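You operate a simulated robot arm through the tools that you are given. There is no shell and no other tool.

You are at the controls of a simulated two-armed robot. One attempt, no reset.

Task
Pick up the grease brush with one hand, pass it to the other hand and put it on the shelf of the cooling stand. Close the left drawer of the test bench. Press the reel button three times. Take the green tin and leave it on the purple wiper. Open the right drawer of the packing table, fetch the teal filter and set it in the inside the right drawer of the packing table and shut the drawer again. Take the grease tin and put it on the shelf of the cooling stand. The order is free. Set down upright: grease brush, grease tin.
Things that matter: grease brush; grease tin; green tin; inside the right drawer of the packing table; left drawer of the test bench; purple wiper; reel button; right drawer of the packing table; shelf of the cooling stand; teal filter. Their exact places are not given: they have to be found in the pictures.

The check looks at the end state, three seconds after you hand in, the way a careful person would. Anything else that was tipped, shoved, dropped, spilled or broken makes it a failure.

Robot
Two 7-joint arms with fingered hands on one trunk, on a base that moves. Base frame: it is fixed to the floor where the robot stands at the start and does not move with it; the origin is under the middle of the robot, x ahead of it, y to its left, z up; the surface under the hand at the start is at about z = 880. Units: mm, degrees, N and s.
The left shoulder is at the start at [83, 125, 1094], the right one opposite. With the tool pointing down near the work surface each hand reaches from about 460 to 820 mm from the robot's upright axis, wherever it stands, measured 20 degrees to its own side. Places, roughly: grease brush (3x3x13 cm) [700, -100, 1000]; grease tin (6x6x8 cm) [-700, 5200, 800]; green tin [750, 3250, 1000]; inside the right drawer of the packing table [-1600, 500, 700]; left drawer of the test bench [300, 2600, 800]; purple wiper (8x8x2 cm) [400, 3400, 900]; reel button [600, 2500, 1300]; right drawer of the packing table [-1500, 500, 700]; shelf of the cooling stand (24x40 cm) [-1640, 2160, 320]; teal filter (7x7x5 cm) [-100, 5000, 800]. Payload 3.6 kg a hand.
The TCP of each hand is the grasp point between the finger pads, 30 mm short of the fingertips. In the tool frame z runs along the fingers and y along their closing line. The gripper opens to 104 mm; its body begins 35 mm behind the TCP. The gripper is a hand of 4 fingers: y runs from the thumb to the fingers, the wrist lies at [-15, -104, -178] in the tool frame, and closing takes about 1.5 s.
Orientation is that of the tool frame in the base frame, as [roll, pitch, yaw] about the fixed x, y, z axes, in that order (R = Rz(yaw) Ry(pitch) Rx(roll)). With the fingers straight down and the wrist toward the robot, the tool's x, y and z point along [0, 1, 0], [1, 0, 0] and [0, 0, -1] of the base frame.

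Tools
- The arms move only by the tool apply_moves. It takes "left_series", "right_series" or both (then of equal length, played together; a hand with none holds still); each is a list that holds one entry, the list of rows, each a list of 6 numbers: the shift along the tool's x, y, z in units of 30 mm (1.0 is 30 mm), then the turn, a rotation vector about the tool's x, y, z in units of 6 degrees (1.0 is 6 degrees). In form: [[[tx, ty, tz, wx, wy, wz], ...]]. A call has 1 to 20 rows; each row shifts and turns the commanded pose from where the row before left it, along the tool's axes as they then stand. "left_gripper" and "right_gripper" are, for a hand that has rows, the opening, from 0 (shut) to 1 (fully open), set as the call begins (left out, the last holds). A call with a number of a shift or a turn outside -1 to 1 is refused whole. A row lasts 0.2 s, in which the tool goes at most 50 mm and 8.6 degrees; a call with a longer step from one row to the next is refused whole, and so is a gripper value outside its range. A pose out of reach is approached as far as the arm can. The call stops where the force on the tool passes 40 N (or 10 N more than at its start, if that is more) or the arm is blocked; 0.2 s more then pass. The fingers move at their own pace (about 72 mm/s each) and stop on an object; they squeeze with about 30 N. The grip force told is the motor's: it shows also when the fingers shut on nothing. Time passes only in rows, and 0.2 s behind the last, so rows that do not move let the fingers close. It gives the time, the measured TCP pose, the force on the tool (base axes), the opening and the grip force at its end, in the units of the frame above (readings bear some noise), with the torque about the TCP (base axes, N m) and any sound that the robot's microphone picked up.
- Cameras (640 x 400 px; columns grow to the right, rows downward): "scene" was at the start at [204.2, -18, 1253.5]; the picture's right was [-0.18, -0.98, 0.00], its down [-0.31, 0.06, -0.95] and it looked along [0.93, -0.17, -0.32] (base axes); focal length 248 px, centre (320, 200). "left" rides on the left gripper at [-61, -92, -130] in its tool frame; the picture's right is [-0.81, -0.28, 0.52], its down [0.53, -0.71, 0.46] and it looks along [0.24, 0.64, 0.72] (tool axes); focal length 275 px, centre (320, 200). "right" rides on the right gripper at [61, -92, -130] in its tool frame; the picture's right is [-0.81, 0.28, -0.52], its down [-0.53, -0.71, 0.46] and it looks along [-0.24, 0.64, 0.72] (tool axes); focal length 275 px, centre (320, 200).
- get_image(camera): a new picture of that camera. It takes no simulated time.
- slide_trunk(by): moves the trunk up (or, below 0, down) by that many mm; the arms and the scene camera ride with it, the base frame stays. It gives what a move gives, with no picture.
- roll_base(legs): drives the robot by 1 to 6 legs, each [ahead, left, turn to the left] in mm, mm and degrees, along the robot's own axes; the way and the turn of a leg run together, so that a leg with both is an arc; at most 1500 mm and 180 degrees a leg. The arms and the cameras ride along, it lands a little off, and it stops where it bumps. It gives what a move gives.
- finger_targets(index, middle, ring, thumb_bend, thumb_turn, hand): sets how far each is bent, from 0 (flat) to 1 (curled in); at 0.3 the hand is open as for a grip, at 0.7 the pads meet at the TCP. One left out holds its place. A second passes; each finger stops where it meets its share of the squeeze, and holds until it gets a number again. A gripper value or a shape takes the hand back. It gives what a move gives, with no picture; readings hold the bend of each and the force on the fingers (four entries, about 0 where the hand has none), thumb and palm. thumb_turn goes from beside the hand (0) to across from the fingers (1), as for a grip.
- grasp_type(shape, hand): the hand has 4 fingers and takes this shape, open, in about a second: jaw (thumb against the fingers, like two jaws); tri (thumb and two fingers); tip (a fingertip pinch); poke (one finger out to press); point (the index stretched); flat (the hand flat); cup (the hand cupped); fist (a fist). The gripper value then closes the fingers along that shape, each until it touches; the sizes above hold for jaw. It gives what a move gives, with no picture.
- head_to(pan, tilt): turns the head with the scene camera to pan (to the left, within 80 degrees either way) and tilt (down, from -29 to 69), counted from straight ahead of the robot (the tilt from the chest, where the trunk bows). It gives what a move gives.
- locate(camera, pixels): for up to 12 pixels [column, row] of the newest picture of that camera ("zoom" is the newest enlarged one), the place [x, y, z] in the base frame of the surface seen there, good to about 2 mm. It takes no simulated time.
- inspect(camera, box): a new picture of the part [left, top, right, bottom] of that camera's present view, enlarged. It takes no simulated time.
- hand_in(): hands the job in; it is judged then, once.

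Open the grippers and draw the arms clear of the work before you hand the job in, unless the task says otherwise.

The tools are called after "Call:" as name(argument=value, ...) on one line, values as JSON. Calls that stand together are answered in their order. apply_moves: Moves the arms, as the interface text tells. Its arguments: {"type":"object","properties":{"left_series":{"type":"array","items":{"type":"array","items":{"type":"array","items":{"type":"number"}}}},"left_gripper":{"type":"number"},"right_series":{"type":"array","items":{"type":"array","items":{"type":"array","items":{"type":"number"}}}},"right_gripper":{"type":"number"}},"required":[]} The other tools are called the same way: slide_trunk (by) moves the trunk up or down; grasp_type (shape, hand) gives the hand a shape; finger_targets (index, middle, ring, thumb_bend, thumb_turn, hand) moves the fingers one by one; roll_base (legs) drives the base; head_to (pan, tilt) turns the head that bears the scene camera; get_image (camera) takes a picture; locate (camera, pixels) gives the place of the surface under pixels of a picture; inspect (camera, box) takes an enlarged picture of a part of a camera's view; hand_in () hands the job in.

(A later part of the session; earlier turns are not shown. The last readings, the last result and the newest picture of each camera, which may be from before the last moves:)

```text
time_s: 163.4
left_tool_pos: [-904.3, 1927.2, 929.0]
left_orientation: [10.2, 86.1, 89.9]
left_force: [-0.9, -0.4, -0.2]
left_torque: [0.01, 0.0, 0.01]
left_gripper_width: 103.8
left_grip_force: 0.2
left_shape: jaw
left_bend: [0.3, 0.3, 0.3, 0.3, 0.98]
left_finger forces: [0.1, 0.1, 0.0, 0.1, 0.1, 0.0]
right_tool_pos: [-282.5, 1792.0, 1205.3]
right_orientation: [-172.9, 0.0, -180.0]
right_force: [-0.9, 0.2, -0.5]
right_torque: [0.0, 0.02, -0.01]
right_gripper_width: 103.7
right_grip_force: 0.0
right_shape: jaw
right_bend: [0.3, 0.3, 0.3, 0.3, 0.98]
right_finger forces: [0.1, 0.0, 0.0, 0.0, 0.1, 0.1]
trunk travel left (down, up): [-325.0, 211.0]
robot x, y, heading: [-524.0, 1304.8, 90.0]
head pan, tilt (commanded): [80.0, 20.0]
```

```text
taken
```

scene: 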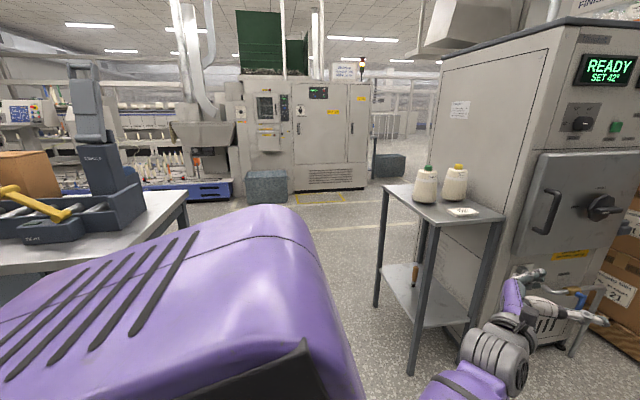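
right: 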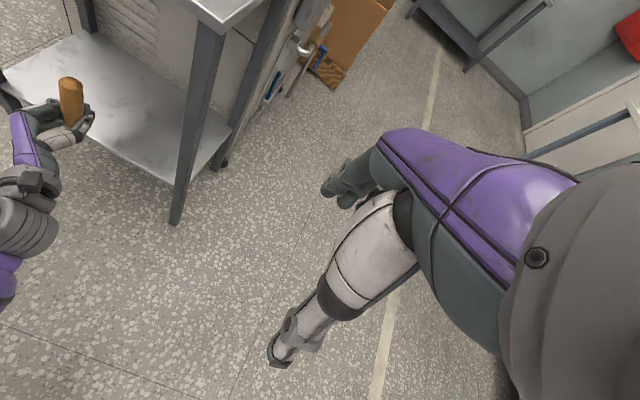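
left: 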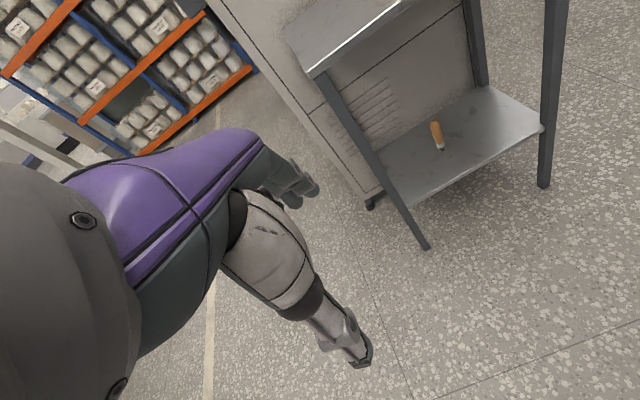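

The left arm is at a handshake-like pose with elbow low. The right arm can do the remaining manipulations, so I park the left: pull it back and turn the fingers up, forearm folded.

Call:
apply_moves(left_series=[[[-0.5, 0, -0.95, 0, 0, 0], [-0.5, 0, -0.95, 0, 0, 0], [-0.5, 0, -0.95, 0, 0, 0], [-0.5, 0, -0.95, 0, 0, 0], [-0.5, 0, -0.95, 0, 0, 0], [-0.5, 0, -0.95, 0, 0, 0], [0, 0, 0, 0, 0, 0]]])

Call:
apply_moves(left_series=[[[0, 0, 0, 0, -1, 0], [0, 0, 0, 0, -1, 0], [0, 0, 0, 0, -1, 0], [0, 0, 0, 0, -1, 0], [0, 0, 0, 0, -1, 0], [0, 0, 0, 0, -1, 0], [0, 0, 0, 0, -1, 0], [0, 0, 0, 0, -1, 0], [0, 0, 0, 0, -1, 0], [0, 0, 0, 0, -1, 0], [0, 0, 0, 0, 0, 0]]])

Call:
head_to(pan=50, tilt=40)

Call:
get_image(camera="scene")

```text
time_s: 165.0
left_tool_pos: [-935.1, 1751.8, 1008.5]
left_orientation: [10.0, 86.0, 89.8]
left_force: [1.2, 0.2, -0.3]
left_torque: [-0.02, 0.0, 0.0]
left_gripper_width: 103.9
left_grip_force: 0.0
left_shape: jaw
left_bend: [0.3, 0.3, 0.3, 0.3, 0.98]
left_finger forces: [0.0, 0.0, 0.0, 0.0, 0.0, 0.0]
right_tool_pos: [-281.8, 1791.5, 1204.7]
right_orientation: [-172.8, 0.0, 180.0]
right_force: [-0.6, -0.9, 0.5]
right_torque: [0.05, 0.03, 0.02]
right_gripper_width: 103.7
right_grip_force: 0.1
right_shape: jaw
right_bend: [0.3, 0.3, 0.3, 0.3, 0.98]
right_finger forces: [0.1, 0.0, 0.0, 0.1, 0.0, 0.1]
trunk travel left (down, up): [-325.0, 211.0]
robot x, y, heading: [-528.2, 1301.5, 90.0]
head pan, tilt (commanded): [80.0, 20.0]
```

```text
time_s: 167.4
left_tool_pos: [-935.9, 1751.4, 1008.1]
left_orientation: [0.8, 26.0, 80.0]
left_force: [-0.1, -0.6, 1.5]
left_torque: [0.01, -0.02, -0.01]
left_gripper_width: 104.1
left_grip_force: 0.0
left_shape: jaw
left_bend: [0.3, 0.3, 0.3, 0.3, 0.98]
left_finger forces: [0.0, 0.1, 0.0, 0.0, 0.1, 0.1]
right_tool_pos: [-282.0, 1791.9, 1205.1]
right_orientation: [-172.9, -0.1, -180.0]
right_force: [0.1, -0.7, 0.5]
right_torque: [-0.01, 0.01, 0.01]
right_gripper_width: 103.7
right_grip_force: 0.0
right_shape: jaw
right_bend: [0.3, 0.3, 0.3, 0.3, 0.98]
right_finger forces: [0.1, 0.0, 0.0, 0.0, 0.0, 0.1]
trunk travel left (down, up): [-325.0, 211.0]
robot x, y, heading: [-524.8, 1304.3, 90.2]
head pan, tilt (commanded): [80.0, 20.0]
```

```text
time_s: 168.3
left_tool_pos: [-936.6, 1752.2, 1008.4]
left_orientation: [0.7, 26.1, 80.1]
left_force: [-0.6, 0.2, 0.3]
left_torque: [-0.02, -0.01, 0.0]
left_gripper_width: 103.8
left_grip_force: 0.0
left_shape: jaw
left_bend: [0.3, 0.3, 0.3, 0.3, 0.98]
left_finger forces: [0.1, 0.1, 0.0, 0.0, 0.0, 0.1]
right_tool_pos: [-281.8, 1792.2, 1205.0]
right_orientation: [-173.0, 0.0, -180.0]
right_force: [-0.7, 0.0, -0.3]
right_torque: [0.02, 0.0, 0.0]
right_gripper_width: 103.9
right_grip_force: 0.0
right_shape: jaw
right_bend: [0.3, 0.3, 0.3, 0.3, 0.98]
right_finger forces: [0.0, 0.0, 0.0, 0.0, 0.1, 0.1]
trunk travel left (down, up): [-325.0, 211.0]
robot x, y, heading: [-526.5, 1303.5, 90.1]
head pan, tilt (commanded): [50.0, 40.0]
```

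```text
taken
```

scene: 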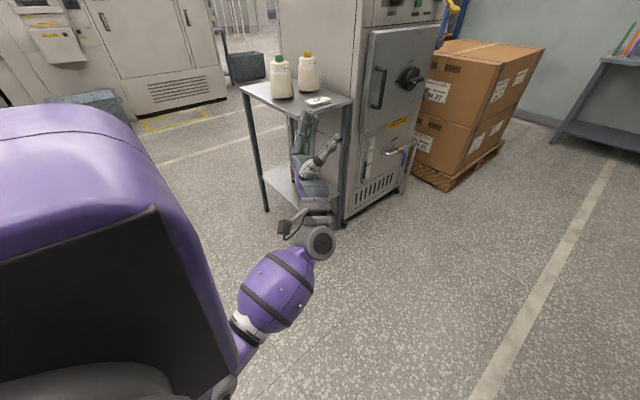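

The left forearm is folded up, elbow low. I draw it back 130 mm to be compact.

Call:
apply_moves(left_series=[[[-0.8, -0.15, -0.39, 0, 0, 0], [-0.8, -0.15, -0.39, 0, 0, 0], [-0.8, -0.15, -0.39, 0, 0, 0], [-0.8, -0.15, -0.39, 0, 0, 0], [-0.8, -0.15, -0.39, 0, 0, 0], [0, 0, 0, 0, 0, 0]]])

Call:
head_to(pan=-30, tilt=15)

Call:
get_image(camera="scene")

```text
time_s: 169.7
left_tool_pos: [-938.7, 1619.5, 1007.3]
left_orientation: [0.7, 26.1, 80.0]
left_force: [-0.1, 0.1, -0.3]
left_torque: [0.0, 0.0, 0.02]
left_gripper_width: 103.8
left_grip_force: 0.1
left_shape: jaw
left_bend: [0.3, 0.3, 0.3, 0.3, 0.98]
left_finger forces: [0.0, 0.0, 0.0, 0.1, 0.0, 0.1]
right_tool_pos: [-281.7, 1793.0, 1206.3]
right_orientation: [-173.0, 0.0, 180.0]
right_force: [0.1, 0.5, -1.0]
right_torque: [-0.01, -0.01, 0.0]
right_gripper_width: 103.8
right_grip_force: 0.1
right_shape: jaw
right_bend: [0.3, 0.3, 0.3, 0.3, 0.98]
right_finger forces: [0.0, 0.0, 0.0, 0.1, 0.0, 0.0]
trunk travel left (down, up): [-325.0, 211.0]
robot x, y, heading: [-523.9, 1305.7, 90.0]
head pan, tilt (commanded): [50.0, 40.0]
```

```text
time_s: 171.3
left_tool_pos: [-939.0, 1619.7, 1007.2]
left_orientation: [0.7, 26.1, 80.0]
left_force: [0.2, 0.2, 0.2]
left_torque: [0.01, -0.03, -0.02]
left_gripper_width: 104.0
left_grip_force: 0.0
left_shape: jaw
left_bend: [0.3, 0.3, 0.3, 0.3, 0.98]
left_finger forces: [0.1, 0.0, 0.1, 0.1, 0.0, 0.0]
right_tool_pos: [-281.9, 1792.1, 1205.9]
right_orientation: [-172.9, -0.1, -180.0]
right_force: [0.3, -0.4, 0.2]
right_torque: [-0.01, -0.02, -0.01]
right_gripper_width: 103.9
right_grip_force: 0.0
right_shape: jaw
right_bend: [0.3, 0.3, 0.3, 0.3, 0.98]
right_finger forces: [0.1, 0.1, 0.0, 0.0, 0.0, 0.0]
trunk travel left (down, up): [-325.0, 211.0]
robot x, y, heading: [-531.9, 1302.9, 90.1]
head pan, tilt (commanded): [-30.0, 15.0]
```

```text
taken
```

scene: 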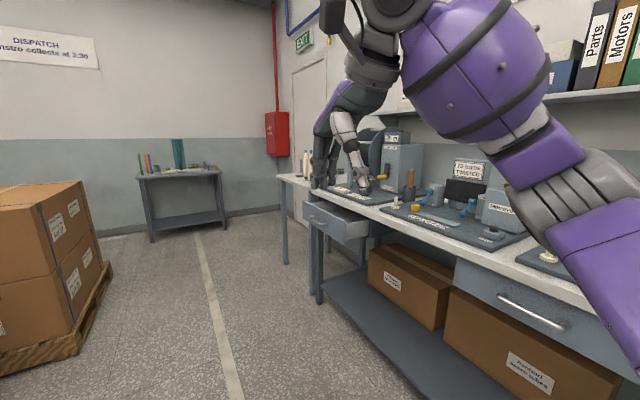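

I see the test bench with its open left drawer at (340,215) and the closed right drawer at (530,310). I locate points along its front edge to learn its orientation.

Call:
locate(camera="scene", pixels=[[290, 180], [420, 233], [520, 268], [580, 300], [345, 225], [370, 232], [310, 212], [315, 200], [440, 160], [355, 165], [530, 310], [200, 240]])

Call:
inspect(camera="scene", box=[270, 120, 510, 270])

```text
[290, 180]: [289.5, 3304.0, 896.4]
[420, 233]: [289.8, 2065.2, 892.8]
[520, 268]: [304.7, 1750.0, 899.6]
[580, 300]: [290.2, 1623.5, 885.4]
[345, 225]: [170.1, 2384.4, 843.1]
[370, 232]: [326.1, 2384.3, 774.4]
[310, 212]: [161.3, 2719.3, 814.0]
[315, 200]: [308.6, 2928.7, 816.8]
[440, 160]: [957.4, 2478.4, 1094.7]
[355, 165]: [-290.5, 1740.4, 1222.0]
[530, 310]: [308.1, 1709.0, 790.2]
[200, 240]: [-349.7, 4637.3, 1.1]
```

```text
2.67 times, centred on (390, 195) of scene
```

zoom: 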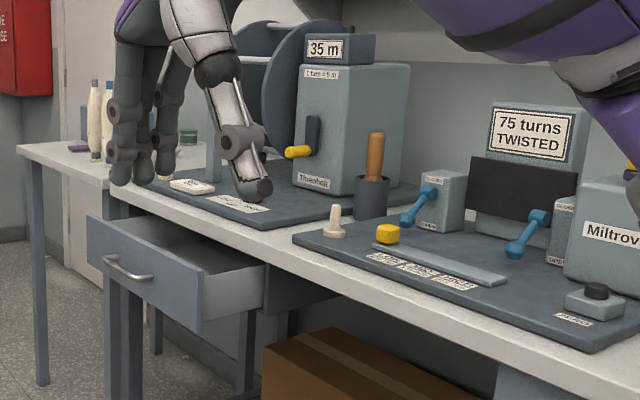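

The bench front runs along x≈290; the open drawer's front is at x≈165, y≈2384–2800. I drive ahead to y≈2550 and turn right to face the bench.

Call:
roll_base(legs=[[1250, 0, 0], [0, 0, -90]])

Call:
head_to(pan=0, tilt=10)

Call:
get_image(camera="scene")

Call:
head_to(pan=35, tilt=15)

Call:
get_image(camera="scene")

```text
time_s: 181.3
left_tool_pos: [-227.4, 2965.9, 1008.6]
left_orientation: [0.7, 26.1, -8.7]
left_force: [-0.5, 0.0, -0.9]
left_torque: [0.05, -0.04, 0.0]
left_gripper_width: 103.9
left_grip_force: 0.0
left_shape: jaw
left_bend: [0.3, 0.3, 0.3, 0.3, 0.98]
left_finger forces: [0.0, 0.1, 0.0, 0.0, 0.0, 0.0]
right_tool_pos: [-41.1, 2313.6, 1206.3]
right_orientation: [-172.9, -0.1, 91.3]
right_force: [-0.6, -0.6, 0.1]
right_torque: [0.01, -0.03, -0.01]
right_gripper_width: 103.6
right_grip_force: 0.1
right_shape: jaw
right_bend: [0.3, 0.3, 0.3, 0.3, 0.98]
right_finger forces: [0.0, 0.1, 0.0, 0.0, 0.0, 0.0]
trunk travel left (down, up): [-325.0, 211.0]
robot x, y, heading: [-531.8, 2549.0, 1.2]
head pan, tilt (commanded): [-30.0, 15.0]
```

```text
time_s: 182.3
left_tool_pos: [-228.3, 2968.2, 1007.0]
left_orientation: [0.6, 26.1, -8.7]
left_force: [0.5, -0.1, 0.5]
left_torque: [-0.01, 0.02, 0.0]
left_gripper_width: 103.6
left_grip_force: 0.1
left_shape: jaw
left_bend: [0.3, 0.3, 0.3, 0.3, 0.98]
left_finger forces: [0.1, 0.1, 0.1, 0.0, 0.0, 0.0]
right_tool_pos: [-41.4, 2313.2, 1204.7]
right_orientation: [-172.9, 0.0, 91.3]
right_force: [0.1, -1.2, 0.4]
right_torque: [0.04, 0.01, -0.01]
right_gripper_width: 104.0
right_grip_force: 0.0
right_shape: jaw
right_bend: [0.3, 0.3, 0.3, 0.3, 0.98]
right_finger forces: [0.0, 0.1, 0.0, 0.0, 0.0, 0.0]
trunk travel left (down, up): [-325.0, 211.0]
robot x, y, heading: [-536.4, 2548.4, 1.4]
head pan, tilt (commanded): [0.0, 10.0]
```

```text
taken
```

scene: 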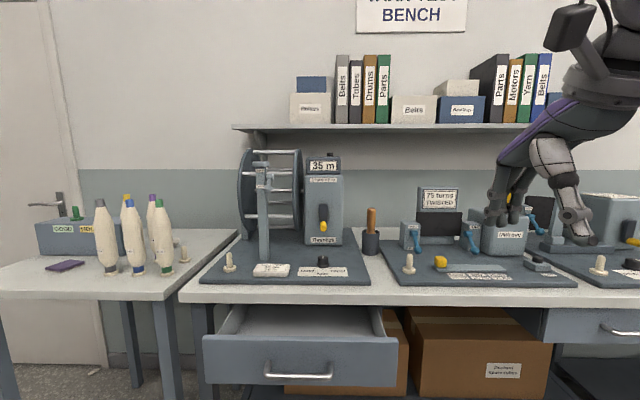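

```text
time_s: 183.3
left_tool_pos: [-228.7, 2966.7, 1007.6]
left_orientation: [0.7, 26.0, -8.7]
left_force: [0.4, -0.4, -0.3]
left_torque: [-0.01, 0.0, 0.02]
left_gripper_width: 103.7
left_grip_force: 0.1
left_shape: jaw
left_bend: [0.3, 0.3, 0.3, 0.3, 0.98]
left_finger forces: [0.1, 0.1, 0.0, 0.1, 0.0, 0.1]
right_tool_pos: [-42.4, 2313.5, 1204.7]
right_orientation: [-172.9, 0.0, 91.3]
right_force: [-0.4, -0.6, -0.4]
right_torque: [0.01, 0.03, 0.0]
right_gripper_width: 103.6
right_grip_force: 0.0
right_shape: jaw
right_bend: [0.3, 0.3, 0.3, 0.3, 0.98]
right_finger forces: [0.0, 0.0, 0.0, 0.0, 0.0, 0.0]
trunk travel left (down, up): [-325.0, 211.0]
robot x, y, heading: [-537.2, 2546.7, 1.0]
head pan, tilt (commanded): [35.0, 15.0]
```

```text
taken
```

scene: 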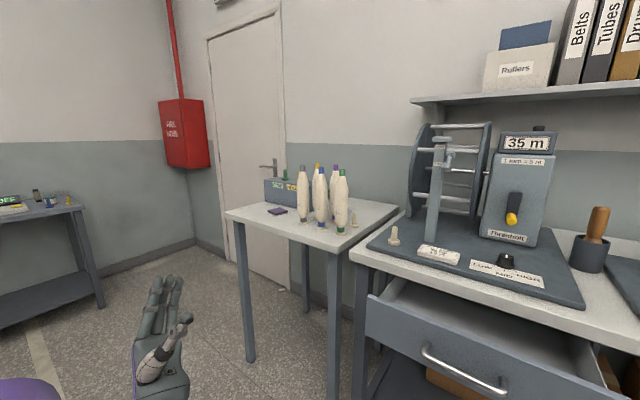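

I see the reel device with "35 m" display and a dark knob on top at (331,154), and the side table with a purple pad at (65,265) and a green thing at (75,212). I zoom in on both.

Call:
head_to(pan=10, tilt=10)

Call:
get_image(camera="scene")

Call:
inspect(camera="scene", box=[280, 120, 460, 300])

Call:
inspect(camera="scene", box=[50, 170, 270, 300])

```text
time_s: 184.2
left_tool_pos: [-228.4, 2966.6, 1007.3]
left_orientation: [0.7, 26.1, -8.6]
left_force: [-0.7, 0.1, 0.3]
left_torque: [-0.02, -0.04, 0.0]
left_gripper_width: 104.0
left_grip_force: 0.0
left_shape: jaw
left_bend: [0.3, 0.3, 0.3, 0.3, 0.98]
left_finger forces: [0.0, 0.0, 0.1, 0.1, 0.0, 0.0]
right_tool_pos: [-41.5, 2313.2, 1206.1]
right_orientation: [-172.8, 0.0, 91.3]
right_force: [0.0, -1.1, -0.1]
right_torque: [0.02, 0.02, -0.04]
right_gripper_width: 103.7
right_grip_force: 0.1
right_shape: jaw
right_bend: [0.3, 0.3, 0.3, 0.3, 0.98]
right_finger forces: [0.0, 0.0, 0.0, 0.1, 0.0, 0.0]
trunk travel left (down, up): [-325.0, 211.0]
robot x, y, heading: [-535.4, 2544.4, 1.2]
head pan, tilt (commanded): [10.0, 10.0]
```

```text
taken
```

scene: 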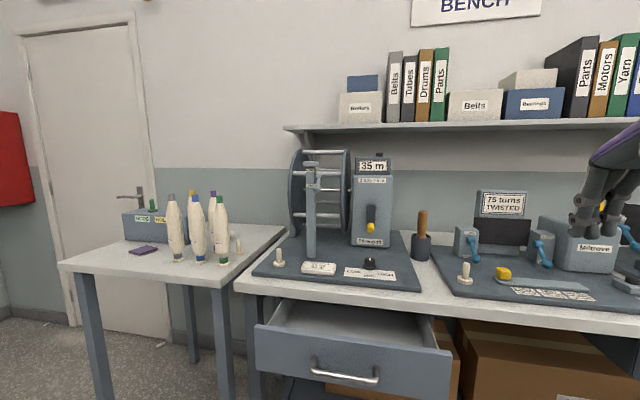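

```text
2.22 times, centred on (370, 210) of scene
```

zoom: 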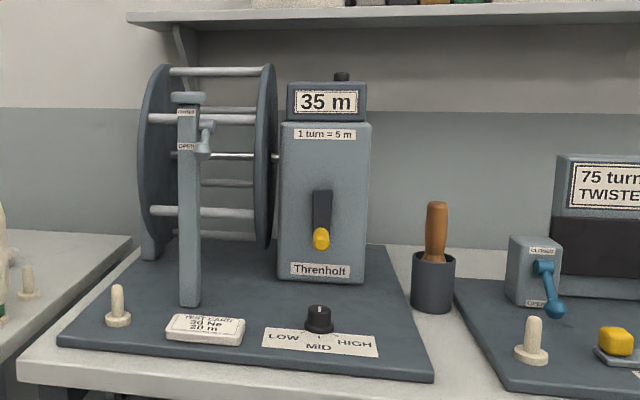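

```text
2.91 times, centred on (160, 235) of scene
```

zoom: 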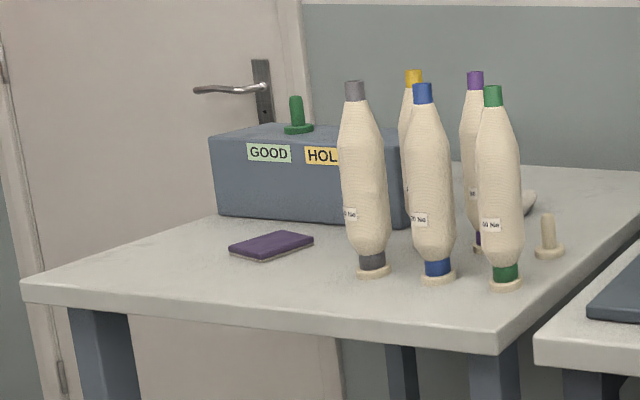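

The reel button is the small black one atop the "35 m" box. I locate it, the purple wiper, and the green object on the block.

Call:
locate(camera="scene", pixels=[[379, 155], [374, 166], [370, 200], [142, 251], [151, 205], [152, 212], [140, 222], [241, 240], [238, 235], [374, 262], [100, 265], [270, 235]])

Call:
inspect(camera="scene", box=[350, 140, 410, 180])

Call:
locate(camera="zoom", pixels=[[310, 145], [310, 160], [300, 150], [325, 150], [310, 170], [200, 180], [400, 180], [300, 260], [250, 175]])

```text
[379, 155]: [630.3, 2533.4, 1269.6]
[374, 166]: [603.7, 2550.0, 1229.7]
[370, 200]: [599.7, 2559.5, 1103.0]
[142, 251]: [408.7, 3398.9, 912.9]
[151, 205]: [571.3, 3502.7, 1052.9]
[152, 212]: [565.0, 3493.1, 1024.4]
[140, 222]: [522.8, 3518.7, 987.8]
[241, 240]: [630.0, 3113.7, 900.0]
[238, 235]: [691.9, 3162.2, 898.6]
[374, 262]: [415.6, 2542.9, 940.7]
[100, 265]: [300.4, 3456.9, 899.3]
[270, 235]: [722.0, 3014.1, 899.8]
```

```text
10.00 times, centred on (380, 160) of scene
```

zoom: 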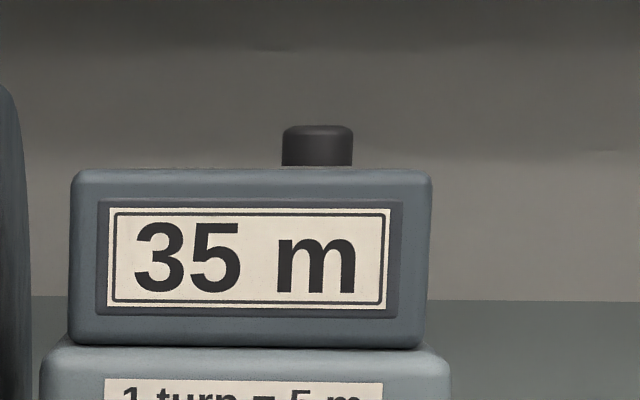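

```text
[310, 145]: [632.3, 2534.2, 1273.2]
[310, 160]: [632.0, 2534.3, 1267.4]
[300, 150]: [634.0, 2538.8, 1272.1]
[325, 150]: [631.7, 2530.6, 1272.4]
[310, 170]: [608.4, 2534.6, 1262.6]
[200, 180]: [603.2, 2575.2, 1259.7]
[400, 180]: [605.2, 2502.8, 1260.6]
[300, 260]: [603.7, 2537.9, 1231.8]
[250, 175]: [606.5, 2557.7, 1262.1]
```

The reel button is at about (644,2533), top z≈1281. Now I drive left along the bench to view the side table (purple wiper at (408,3399,913)) and find the green tin.

Call:
roll_base(legs=[[100, 620, -1.2]])

Call:
head_to(pan=5, tilt=20)

Call:
get_image(camera="scene")

Call:
get_image(camera="right")

```text
time_s: 190.2
left_tool_pos: [-128.4, 3590.0, 1007.7]
left_orientation: [0.6, 26.1, -10.0]
left_force: [-0.5, 0.3, 0.3]
left_torque: [0.03, -0.02, 0.03]
left_gripper_width: 103.9
left_grip_force: 0.0
left_shape: jaw
left_bend: [0.3, 0.3, 0.3, 0.3, 0.98]
left_finger forces: [0.0, 0.0, 0.0, 0.1, 0.1, 0.1]
right_tool_pos: [45.0, 2931.5, 1205.6]
right_orientation: [-173.0, 0.0, 89.9]
right_force: [0.6, -0.2, 0.4]
right_torque: [0.01, 0.0, 0.02]
right_gripper_width: 103.6
right_grip_force: 0.1
right_shape: jaw
right_bend: [0.3, 0.3, 0.3, 0.3, 0.98]
right_finger forces: [0.0, 0.0, 0.0, 0.0, 0.1, 0.0]
trunk travel left (down, up): [-325.0, 211.0]
robot x, y, heading: [-443.0, 3172.2, -0.0]
head pan, tilt (commanded): [10.0, 10.0]
```

```text
time_s: 190.9
left_tool_pos: [-127.0, 3590.1, 1007.6]
left_orientation: [0.6, 26.1, -10.0]
left_force: [-0.8, -0.1, 0.4]
left_torque: [-0.01, 0.03, 0.02]
left_gripper_width: 103.7
left_grip_force: 0.1
left_shape: jaw
left_bend: [0.3, 0.3, 0.3, 0.3, 0.98]
left_finger forces: [0.0, 0.1, 0.0, 0.1, 0.0, 0.1]
right_tool_pos: [44.3, 2931.6, 1205.3]
right_orientation: [-172.9, 0.0, 89.9]
right_force: [0.5, -0.3, -0.7]
right_torque: [-0.01, -0.02, -0.02]
right_gripper_width: 103.6
right_grip_force: 0.0
right_shape: jaw
right_bend: [0.3, 0.3, 0.3, 0.3, 0.98]
right_finger forces: [0.0, 0.0, 0.0, 0.0, 0.0, 0.1]
trunk travel left (down, up): [-325.0, 211.0]
robot x, y, heading: [-439.8, 3173.9, 0.0]
head pan, tilt (commanded): [5.0, 20.0]
```

```text
taken
```

scene: 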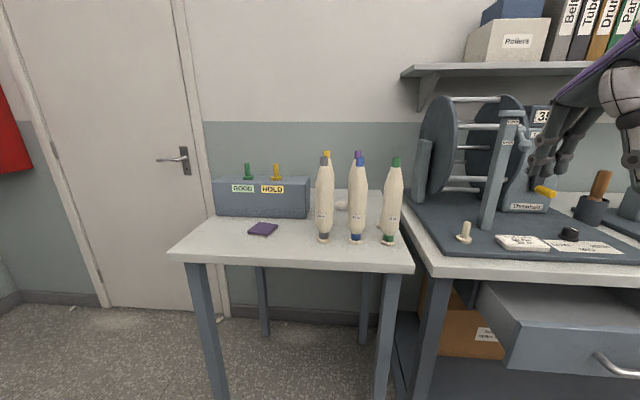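

```text
taken
```

right: 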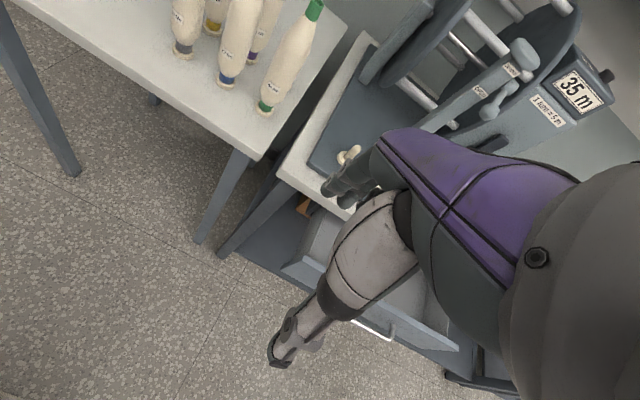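

The purple wiper is at (263,229); no tin visible yet. I zoom in around the cones and block.

Call:
inspect(camera="scene", box=[200, 140, 420, 270])

Call:
inspect(camera="scene", box=[300, 150, 410, 250])

```text
2.91 times, centred on (310, 205) of scene
```

zoom: 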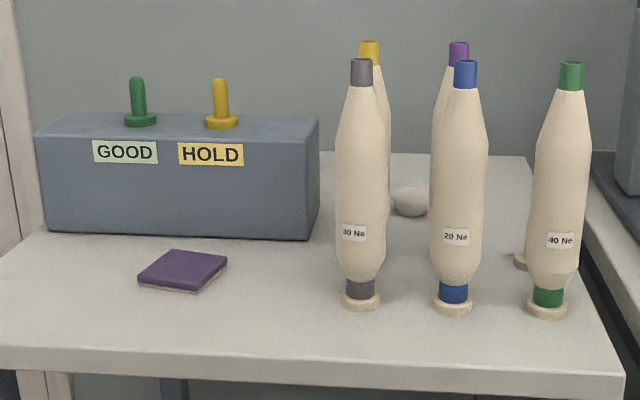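

```text
4.00 times, centred on (355, 200) of scene
```

zoom: 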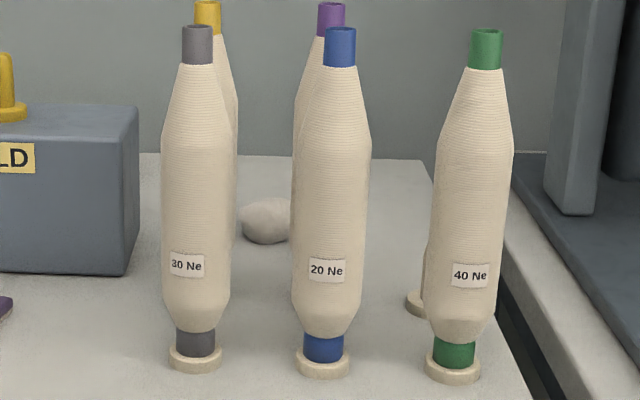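

The green tin seen earlier must be hidden behind the cones, near (700,3220). I raise the trunk to look over them.

Call:
slide_trunk(by=200)

Call:
head_to(pan=0, tilt=30)

Call:
get_image(camera="scene")

Call:
inspect(camera="scene", box=[180, 120, 420, 280])

```text
time_s: 193.1
left_tool_pos: [-126.8, 3588.7, 1207.1]
left_orientation: [0.7, 26.2, -10.0]
left_force: [1.1, 0.2, 0.0]
left_torque: [0.0, 0.0, -0.03]
left_gripper_width: 103.7
left_grip_force: 0.1
left_shape: jaw
left_bend: [0.3, 0.3, 0.3, 0.3, 0.98]
left_finger forces: [0.1, 0.0, 0.0, 0.1, 0.0, 0.0]
right_tool_pos: [45.4, 2931.5, 1404.1]
right_orientation: [-172.8, 0.0, 90.0]
right_force: [0.0, 0.3, 1.3]
right_torque: [-0.02, 0.04, -0.01]
right_gripper_width: 103.8
right_grip_force: 0.0
right_shape: jaw
right_bend: [0.3, 0.3, 0.3, 0.3, 0.98]
right_finger forces: [0.1, 0.1, 0.1, 0.0, 0.0, 0.0]
trunk travel left (down, up): [-525.0, 11.0]
robot x, y, heading: [-438.8, 3175.9, -0.2]
head pan, tilt (commanded): [5.0, 20.0]
```

```text
time_s: 193.8
left_tool_pos: [-126.6, 3590.6, 1207.1]
left_orientation: [0.7, 26.0, -10.0]
left_force: [0.5, 0.4, -0.7]
left_torque: [0.01, 0.02, -0.03]
left_gripper_width: 104.0
left_grip_force: 0.1
left_shape: jaw
left_bend: [0.3, 0.3, 0.3, 0.3, 0.98]
left_finger forces: [0.1, 0.0, 0.0, 0.0, 0.1, 0.0]
right_tool_pos: [45.2, 2930.7, 1406.2]
right_orientation: [-172.9, 0.0, 90.0]
right_force: [-0.5, 0.4, 0.0]
right_torque: [0.0, 0.0, -0.02]
right_gripper_width: 104.0
right_grip_force: 0.0
right_shape: jaw
right_bend: [0.3, 0.3, 0.3, 0.3, 0.98]
right_finger forces: [0.0, 0.0, 0.1, 0.0, 0.1, 0.0]
trunk travel left (down, up): [-525.0, 11.0]
robot x, y, heading: [-442.4, 3176.6, -0.2]
head pan, tilt (commanded): [0.0, 30.0]
```

```text
taken
```

scene: 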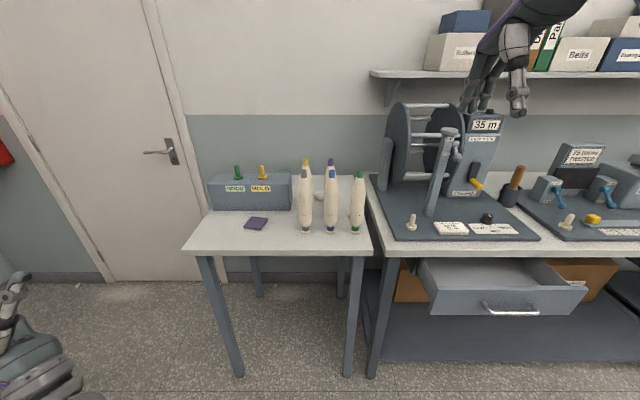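

```text
2.50 times, centred on (300, 200) of scene
```

zoom: 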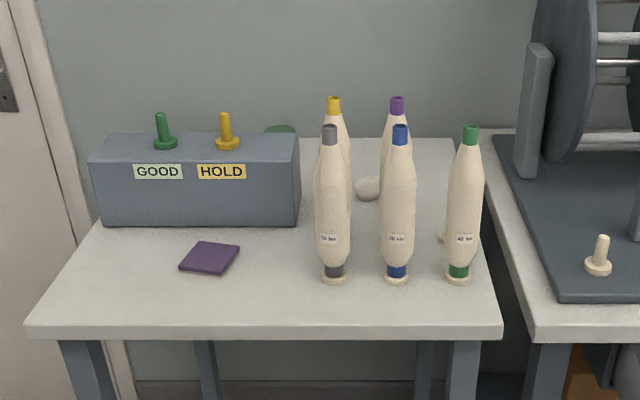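

A green round lid peeks out behind the block at zoom (280,130). I locate it and the block's extents.

Call:
locate(camera="zoom", pixels=[[280, 129], [270, 129], [292, 130], [200, 140], [297, 140], [95, 160], [298, 220], [105, 222], [209, 258], [333, 130], [397, 135], [470, 135]])

Call:
inspect(camera="scene", box=[200, 150, 340, 250])

```text
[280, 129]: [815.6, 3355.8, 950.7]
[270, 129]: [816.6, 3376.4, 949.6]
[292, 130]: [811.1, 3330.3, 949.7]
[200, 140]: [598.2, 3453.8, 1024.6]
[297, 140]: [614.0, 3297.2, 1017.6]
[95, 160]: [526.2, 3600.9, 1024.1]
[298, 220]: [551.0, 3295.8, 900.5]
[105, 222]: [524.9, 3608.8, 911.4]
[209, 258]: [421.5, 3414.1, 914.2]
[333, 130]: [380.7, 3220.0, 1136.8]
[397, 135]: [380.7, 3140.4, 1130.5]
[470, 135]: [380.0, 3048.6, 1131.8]
```

```text
4.00 times, centred on (270, 200) of scene
```

zoom: 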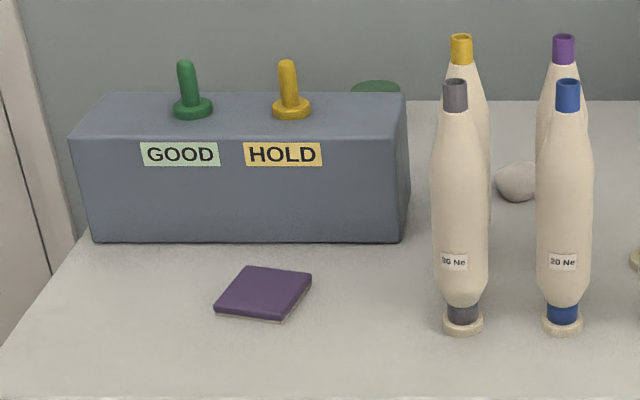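

The green tin stands behind the block: lid top z≈950, far edge x≈816, y≈3353; block spans y 3295–3605, top z 1024; cones reach z≈1137 at y≤3220. I move the robot so the right arm can reach over between pegs and cones: first left, then part of the way forward.

Call:
roll_base(legs=[[0, 304, 0.2], [300, 0, 0]])

Call:
head_to(pan=-10, tilt=35)

Call:
get_image(camera="scene")

Call:
get_image(camera="right")

```text
time_s: 198.6
left_tool_pos: [163.2, 3899.0, 1208.3]
left_orientation: [0.7, 26.1, -9.1]
left_force: [0.0, -0.2, -1.2]
left_torque: [0.0, -0.01, 0.05]
left_gripper_width: 103.7
left_grip_force: 0.2
left_shape: jaw
left_bend: [0.3, 0.3, 0.3, 0.3, 0.98]
left_finger forces: [0.0, 0.0, 0.0, 0.1, 0.0, 0.0]
right_tool_pos: [345.1, 3244.2, 1405.6]
right_orientation: [-172.9, 0.0, 90.8]
right_force: [1.2, 0.2, 0.3]
right_torque: [-0.01, 0.03, -0.02]
right_gripper_width: 103.2
right_grip_force: 0.0
right_shape: jaw
right_bend: [0.3, 0.3, 0.3, 0.3, 0.98]
right_finger forces: [0.1, 0.1, 0.1, 0.0, 0.0, 0.1]
trunk travel left (down, up): [-525.0, 11.0]
robot x, y, heading: [-146.9, 3481.7, 0.6]
head pan, tilt (commanded): [0.0, 30.0]
```

```text
time_s: 199.4
left_tool_pos: [163.6, 3898.7, 1206.9]
left_orientation: [0.7, 26.1, -9.1]
left_force: [0.0, -0.1, -0.2]
left_torque: [0.02, 0.01, -0.02]
left_gripper_width: 103.8
left_grip_force: 0.1
left_shape: jaw
left_bend: [0.3, 0.3, 0.3, 0.3, 0.98]
left_finger forces: [0.0, 0.0, 0.1, 0.0, 0.1, 0.0]
right_tool_pos: [345.0, 3243.5, 1406.4]
right_orientation: [-173.0, 0.0, 90.9]
right_force: [0.6, -0.1, -0.7]
right_torque: [-0.04, 0.0, -0.02]
right_gripper_width: 103.6
right_grip_force: 0.0
right_shape: jaw
right_bend: [0.3, 0.3, 0.3, 0.3, 0.98]
right_finger forces: [0.0, 0.0, 0.0, 0.0, 0.0, 0.0]
trunk travel left (down, up): [-525.0, 11.0]
robot x, y, heading: [-143.0, 3481.6, 0.8]
head pan, tilt (commanded): [-10.0, 35.0]
```

```text
taken
```

scene: 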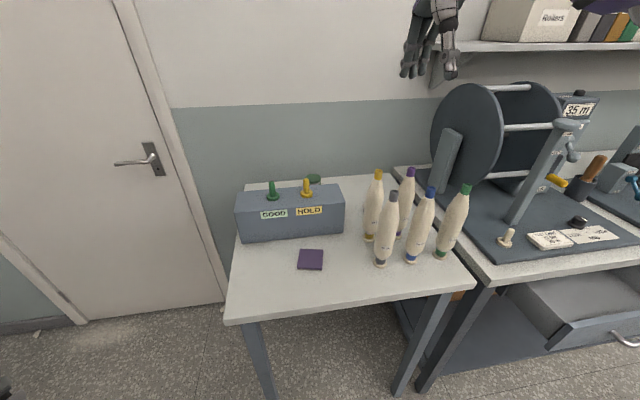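

```text
taken
```

right: 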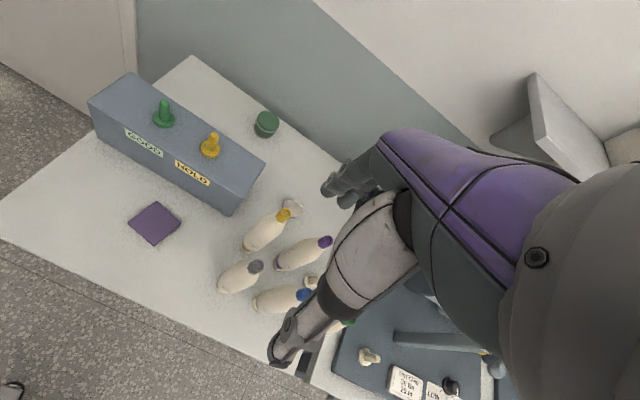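

The right camera sees the green tin at (267,123) behind the block. I locate it, the block corners, pegs, cones and wiper.

Call:
locate(camera="right", pixels=[[265, 118], [256, 116], [275, 120], [267, 133], [265, 160], [140, 75], [225, 212], [212, 135], [155, 222], [282, 215], [327, 242], [170, 100]])

Call:
inspect(camera="right", box=[220, 80, 320, 160])

```text
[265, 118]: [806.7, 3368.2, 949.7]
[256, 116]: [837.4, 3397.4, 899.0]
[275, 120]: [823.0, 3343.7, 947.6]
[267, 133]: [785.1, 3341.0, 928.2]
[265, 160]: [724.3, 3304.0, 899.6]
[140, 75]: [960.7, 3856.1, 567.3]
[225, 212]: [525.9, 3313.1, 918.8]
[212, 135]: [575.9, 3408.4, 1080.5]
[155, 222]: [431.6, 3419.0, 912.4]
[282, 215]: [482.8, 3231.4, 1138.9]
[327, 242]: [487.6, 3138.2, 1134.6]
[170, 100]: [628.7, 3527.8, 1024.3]
```

```text
5.00 times, centred on (270, 120) of right
```

zoom: 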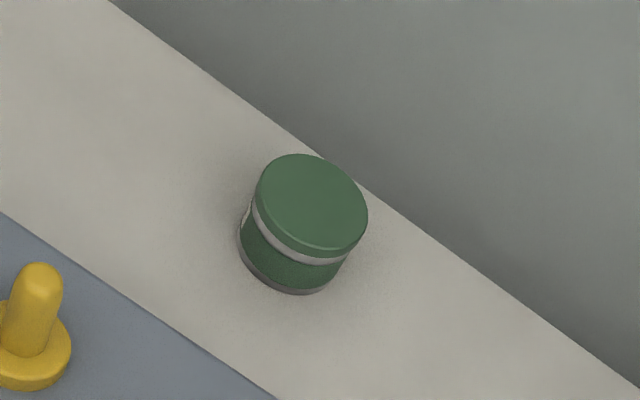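

I locate the lid's rim points to get the tin's centre and radius.

Call:
locate(camera="zoom", pixels=[[311, 203], [262, 190], [360, 215], [290, 160], [330, 242], [345, 175], [272, 228], [300, 285], [262, 275], [200, 345], [345, 250], [320, 160]])

```text
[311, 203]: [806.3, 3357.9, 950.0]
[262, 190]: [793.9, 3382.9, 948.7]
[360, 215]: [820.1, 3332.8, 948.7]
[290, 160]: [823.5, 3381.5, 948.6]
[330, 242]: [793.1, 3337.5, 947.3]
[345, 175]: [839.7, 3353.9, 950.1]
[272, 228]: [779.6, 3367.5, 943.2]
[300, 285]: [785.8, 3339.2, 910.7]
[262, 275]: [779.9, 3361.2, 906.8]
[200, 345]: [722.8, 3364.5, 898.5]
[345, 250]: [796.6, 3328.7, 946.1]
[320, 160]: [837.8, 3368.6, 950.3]
```

The tin is centred at about (808,3356), radius ~31, z 900–950. I check how near the wall is behind it, since open fingers need room there.

Call:
locate(camera="zoom", pixels=[[380, 190], [400, 210], [450, 240], [330, 140], [420, 150], [300, 50], [520, 300], [370, 195], [480, 200]])

```text
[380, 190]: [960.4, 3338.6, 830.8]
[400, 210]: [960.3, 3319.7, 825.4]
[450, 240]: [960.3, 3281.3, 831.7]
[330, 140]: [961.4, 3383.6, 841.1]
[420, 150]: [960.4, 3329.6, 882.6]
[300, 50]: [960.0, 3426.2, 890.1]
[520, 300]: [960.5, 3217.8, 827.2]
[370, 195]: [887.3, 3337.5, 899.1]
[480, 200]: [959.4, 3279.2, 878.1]
```

The wall is at x=960 and the table's back edge at x≈888, so there is room. I drive 160 mm forward to bring the tin in reach.

Call:
roll_base(legs=[[160, 0, -0.7]])

Call:
apply_moves(right_series=[[[0.3, 0.3, 0, 0, 0, -1], [0.3, 0.3, 0, 0, 0, -1], [0.3, 0.3, 0, 0, 0, -1], [0.3, 0.3, 0, 0, 0, -1], [0.3, 0.3, 0, 0, 0, -1], [0, 0, 0, 0, 0, 0]]])

Call:
get_image(camera="scene")

```text
time_s: 200.8
left_tool_pos: [325.3, 3897.5, 1207.9]
left_orientation: [0.7, 26.1, -9.7]
left_force: [0.2, 0.2, 0.1]
left_torque: [0.01, -0.02, -0.03]
left_gripper_width: 103.9
left_grip_force: 0.1
left_shape: jaw
left_bend: [0.3, 0.3, 0.3, 0.3, 0.98]
left_finger forces: [0.1, 0.0, 0.0, 0.1, 0.1, 0.0]
right_tool_pos: [501.5, 3240.9, 1405.5]
right_orientation: [-173.0, 0.0, 90.3]
right_force: [-0.2, 0.0, 0.2]
right_torque: [-0.03, -0.02, 0.0]
right_gripper_width: 103.6
right_grip_force: 0.0
right_shape: jaw
right_bend: [0.3, 0.3, 0.3, 0.3, 0.98]
right_finger forces: [0.1, 0.1, 0.0, 0.0, 0.0, 0.0]
trunk travel left (down, up): [-525.0, 11.0]
robot x, y, heading: [13.2, 3481.5, 0.3]
head pan, tilt (commanded): [-10.0, 35.0]
```

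```text
time_s: 202.2
left_tool_pos: [324.2, 3897.5, 1208.2]
left_orientation: [0.8, 26.1, -9.6]
left_force: [0.1, 0.0, 0.0]
left_torque: [-0.02, -0.06, 0.01]
left_gripper_width: 103.8
left_grip_force: 0.1
left_shape: jaw
left_bend: [0.3, 0.3, 0.3, 0.3, 0.98]
left_finger forces: [0.0, 0.0, 0.0, 0.1, 0.1, 0.1]
right_tool_pos: [534.2, 3288.3, 1402.0]
right_orientation: [-173.7, -3.1, 117.2]
right_force: [-0.1, -0.3, -0.5]
right_torque: [-0.03, -0.01, 0.0]
right_gripper_width: 103.7
right_grip_force: 0.2
right_shape: jaw
right_bend: [0.3, 0.3, 0.3, 0.3, 0.98]
right_finger forces: [0.1, 0.1, 0.0, 0.1, 0.1, 0.1]
right hand out of reach, approached as far as the arm can: row 5
trunk travel left (down, up): [-525.0, 11.0]
robot x, y, heading: [13.4, 3484.5, 0.5]
head pan, tilt (commanded): [-10.0, 35.0]
```

```text
taken
```

scene: 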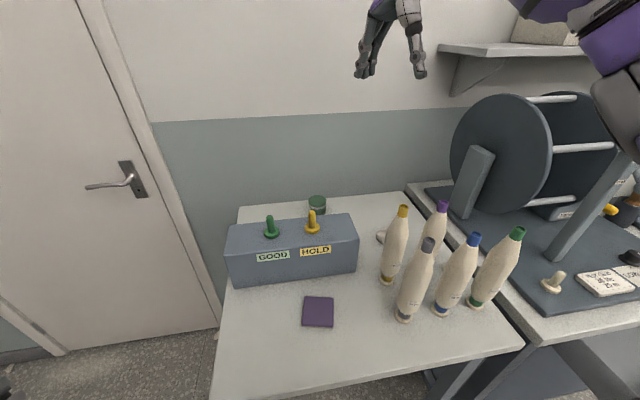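

The hand is over the cones, high. I move it to above the tin (about (808,3356,1200)), straightening the 7° tilt on the way.

Call:
apply_moves(right_series=[[[-0.213, 0.917, 0.673, -0.11, 0, 0], [-0.213, 0.917, 0.673, -0.11, 0, 0], [-0.213, 0.917, 0.673, -0.11, 0, 0], [-0.213, 0.917, 0.673, -0.11, 0, 0], [-0.213, 0.917, 0.673, -0.11, 0, 0], [-0.213, 0.917, 0.673, -0.11, 0, 0], [-0.213, 0.917, 0.673, -0.11, 0, 0], [-0.213, 0.917, 0.673, -0.11, 0, 0], [-0.213, 0.917, 0.673, -0.11, 0, 0], [-0.213, 0.917, 0.673, -0.11, 0, 0], [0, 0, 0, 0, 0, 0]]])

Call:
get_image(camera="scene")

Call:
get_image(camera="right")

```text
time_s: 204.6
left_tool_pos: [325.1, 3896.7, 1208.5]
left_orientation: [0.8, 26.2, -9.7]
left_force: [0.5, 0.6, -0.1]
left_torque: [-0.02, -0.02, -0.01]
left_gripper_width: 104.2
left_grip_force: 0.1
left_shape: jaw
left_bend: [0.3, 0.3, 0.3, 0.3, 0.98]
left_finger forces: [0.0, 0.1, 0.1, 0.0, 0.0, 0.0]
right_tool_pos: [573.8, 3299.6, 1364.0]
right_orientation: [-179.2, -3.2, 117.1]
right_force: [-0.5, -0.3, -0.4]
right_torque: [0.0, -0.03, -0.01]
right_gripper_width: 103.6
right_grip_force: 0.0
right_shape: jaw
right_bend: [0.3, 0.3, 0.3, 0.3, 0.98]
right_finger forces: [0.0, 0.0, 0.0, 0.1, 0.1, 0.0]
right hand out of reach, approached as far as the arm can: row 1, 2, 3, 4, 5, 6, 7, 8, 9, 10
trunk travel left (down, up): [-525.0, 11.0]
robot x, y, heading: [14.7, 3483.1, 0.3]
head pan, tilt (commanded): [-10.0, 35.0]
```

```text
taken
```

scene: 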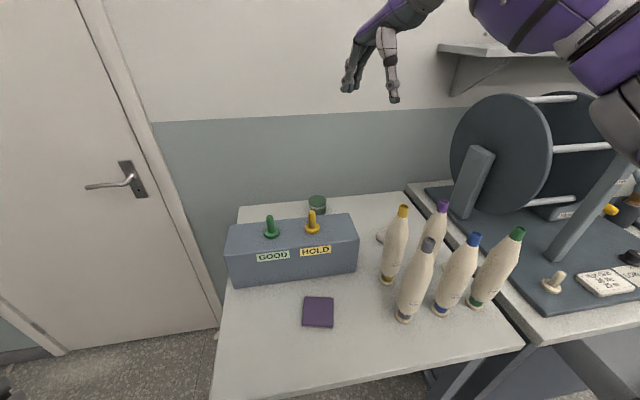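

```text
taken
```

right: 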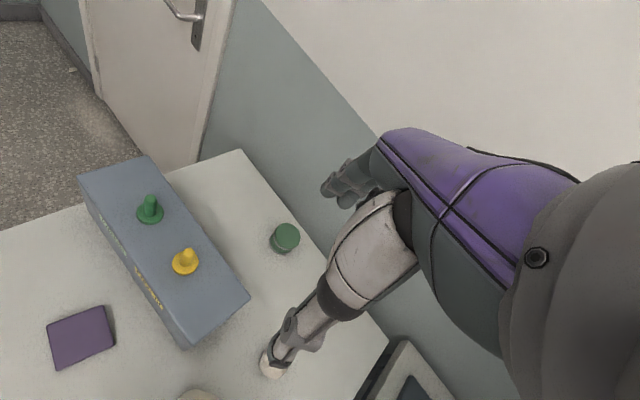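

The hand stalled at (574,3300,1364), probably a wrist limit high up. I lower it 110 mm first (fingertips stay above 1220) and then go forward.

Call:
apply_moves(right_series=[[[0, 0, 0.9, 0, 0, 0], [0, 0, 0.9, 0, 0, 0], [0, 0, 0.9, 0, 0, 0], [0, 0, 0.9, 0, 0, 0], [0, 0, 0, 0, 0, 0]]])

Call:
apply_moves(right_series=[[[0, 0.8, 0, 0, 0, 0], [0, 0.8, 0, 0, 0, 0], [0, 0.8, 0, 0, 0, 0], [0, 0, 0, 0, 0, 0]]])

```text
time_s: 205.8
left_tool_pos: [325.9, 3896.9, 1207.2]
left_orientation: [0.6, 26.1, -9.8]
left_force: [0.2, 0.1, 0.3]
left_torque: [0.02, -0.04, -0.01]
left_gripper_width: 103.9
left_grip_force: 0.1
left_shape: jaw
left_bend: [0.3, 0.3, 0.3, 0.3, 0.98]
left_finger forces: [0.1, 0.0, 0.0, 0.0, 0.0, 0.0]
right_tool_pos: [568.4, 3304.5, 1257.8]
right_orientation: [179.6, -3.2, 117.1]
right_force: [-0.4, 1.0, 0.5]
right_torque: [0.01, -0.04, -0.01]
right_gripper_width: 103.8
right_grip_force: 0.1
right_shape: jaw
right_bend: [0.3, 0.3, 0.3, 0.3, 0.98]
right_finger forces: [0.0, 0.1, 0.0, 0.0, 0.0, 0.0]
trunk travel left (down, up): [-525.0, 11.0]
robot x, y, heading: [14.7, 3479.5, 0.1]
head pan, tilt (commanded): [-10.0, 35.0]
```

```text
time_s: 206.8
left_tool_pos: [323.9, 3898.2, 1207.1]
left_orientation: [0.8, 26.1, -9.6]
left_force: [0.5, -0.3, 0.1]
left_torque: [-0.01, 0.0, 0.0]
left_gripper_width: 103.8
left_grip_force: 0.1
left_shape: jaw
left_bend: [0.3, 0.3, 0.3, 0.3, 0.98]
left_finger forces: [0.0, 0.1, 0.0, 0.0, 0.0, 0.0]
right_tool_pos: [622.4, 3334.8, 1256.5]
right_orientation: [179.6, -3.2, 117.2]
right_force: [-0.1, -0.5, 0.1]
right_torque: [0.0, 0.02, -0.02]
right_gripper_width: 103.9
right_grip_force: 0.1
right_shape: jaw
right_bend: [0.3, 0.3, 0.3, 0.3, 0.98]
right_finger forces: [0.0, 0.0, 0.1, 0.0, 0.1, 0.1]
right hand out of reach, approached as far as the arm can: row 3
trunk travel left (down, up): [-525.0, 11.0]
robot x, y, heading: [11.1, 3483.4, 0.1]
head pan, tilt (commanded): [-10.0, 35.0]
```

The inward yaw seems to limit the right arm. I turn it back to straight and try forward again.

Call:
apply_moves(right_series=[[[0, 0, 0, 0, 0, 0.9], [0, 0, 0, 0, 0, 0.9], [0, 0, 0, 0, 0, 0.9], [0, 0, 0, 0, 0, 0.9], [0, 0, 0, 0, 0, 0.9], [0, 0, 0, 0, 0, 0]]])

Call:
apply_moves(right_series=[[[0, 0.8, 0, 0, 0, 0], [0, 0.8, 0, 0, 0, 0], [0, 0.8, 0, 0, 0, 0], [0, 0.8, 0, 0, 0, 0], [0, 0, 0, 0, 0, 0]]])

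Call:
get_image(camera="scene")

```text
time_s: 208.2
left_tool_pos: [326.3, 3897.8, 1208.1]
left_orientation: [0.8, 26.1, -9.7]
left_force: [-0.3, -0.2, -0.5]
left_torque: [0.01, -0.02, -0.01]
left_gripper_width: 103.8
left_grip_force: 0.1
left_shape: jaw
left_bend: [0.3, 0.3, 0.3, 0.3, 0.98]
left_finger forces: [0.0, 0.0, 0.1, 0.0, 0.1, 0.0]
right_tool_pos: [622.9, 3332.4, 1255.3]
right_orientation: [-178.8, -3.0, 90.1]
right_force: [0.3, -0.5, -0.4]
right_torque: [0.0, 0.0, 0.02]
right_gripper_width: 104.1
right_grip_force: 0.0
right_shape: jaw
right_bend: [0.3, 0.3, 0.3, 0.3, 0.98]
right_finger forces: [0.0, 0.1, 0.1, 0.1, 0.0, 0.0]
trunk travel left (down, up): [-525.0, 11.0]
robot x, y, heading: [11.7, 3481.6, 0.2]
head pan, tilt (commanded): [-10.0, 35.0]
```

```text
time_s: 209.4
left_tool_pos: [324.7, 3895.7, 1208.8]
left_orientation: [0.7, 26.1, -9.7]
left_force: [0.0, -1.1, 0.3]
left_torque: [-0.02, 0.03, -0.04]
left_gripper_width: 103.9
left_grip_force: 0.0
left_shape: jaw
left_bend: [0.3, 0.3, 0.3, 0.3, 0.98]
left_finger forces: [0.1, 0.1, 0.0, 0.1, 0.1, 0.0]
right_tool_pos: [714.8, 3334.4, 1253.4]
right_orientation: [-178.8, -3.0, 90.2]
right_force: [-0.8, 0.0, 0.7]
right_torque: [-0.03, 0.03, 0.01]
right_gripper_width: 103.7
right_grip_force: 0.0
right_shape: jaw
right_bend: [0.3, 0.3, 0.3, 0.3, 0.98]
right_finger forces: [0.0, 0.0, 0.1, 0.0, 0.0, 0.0]
right hand out of reach, approached as far as the arm can: row 4
trunk travel left (down, up): [-525.0, 11.0]
robot x, y, heading: [8.6, 3484.6, 0.2]
head pan, tilt (commanded): [-10.0, 35.0]
```

```text
taken
```

scene: 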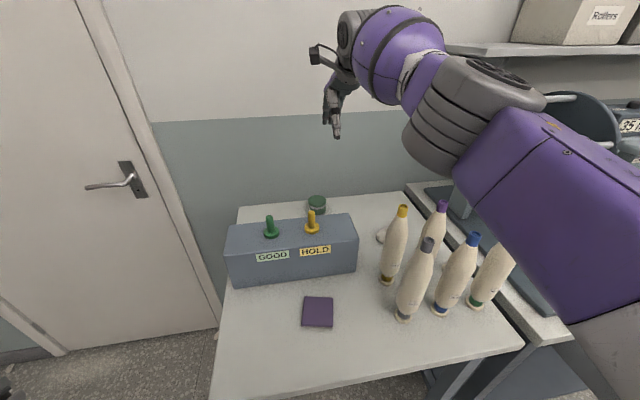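

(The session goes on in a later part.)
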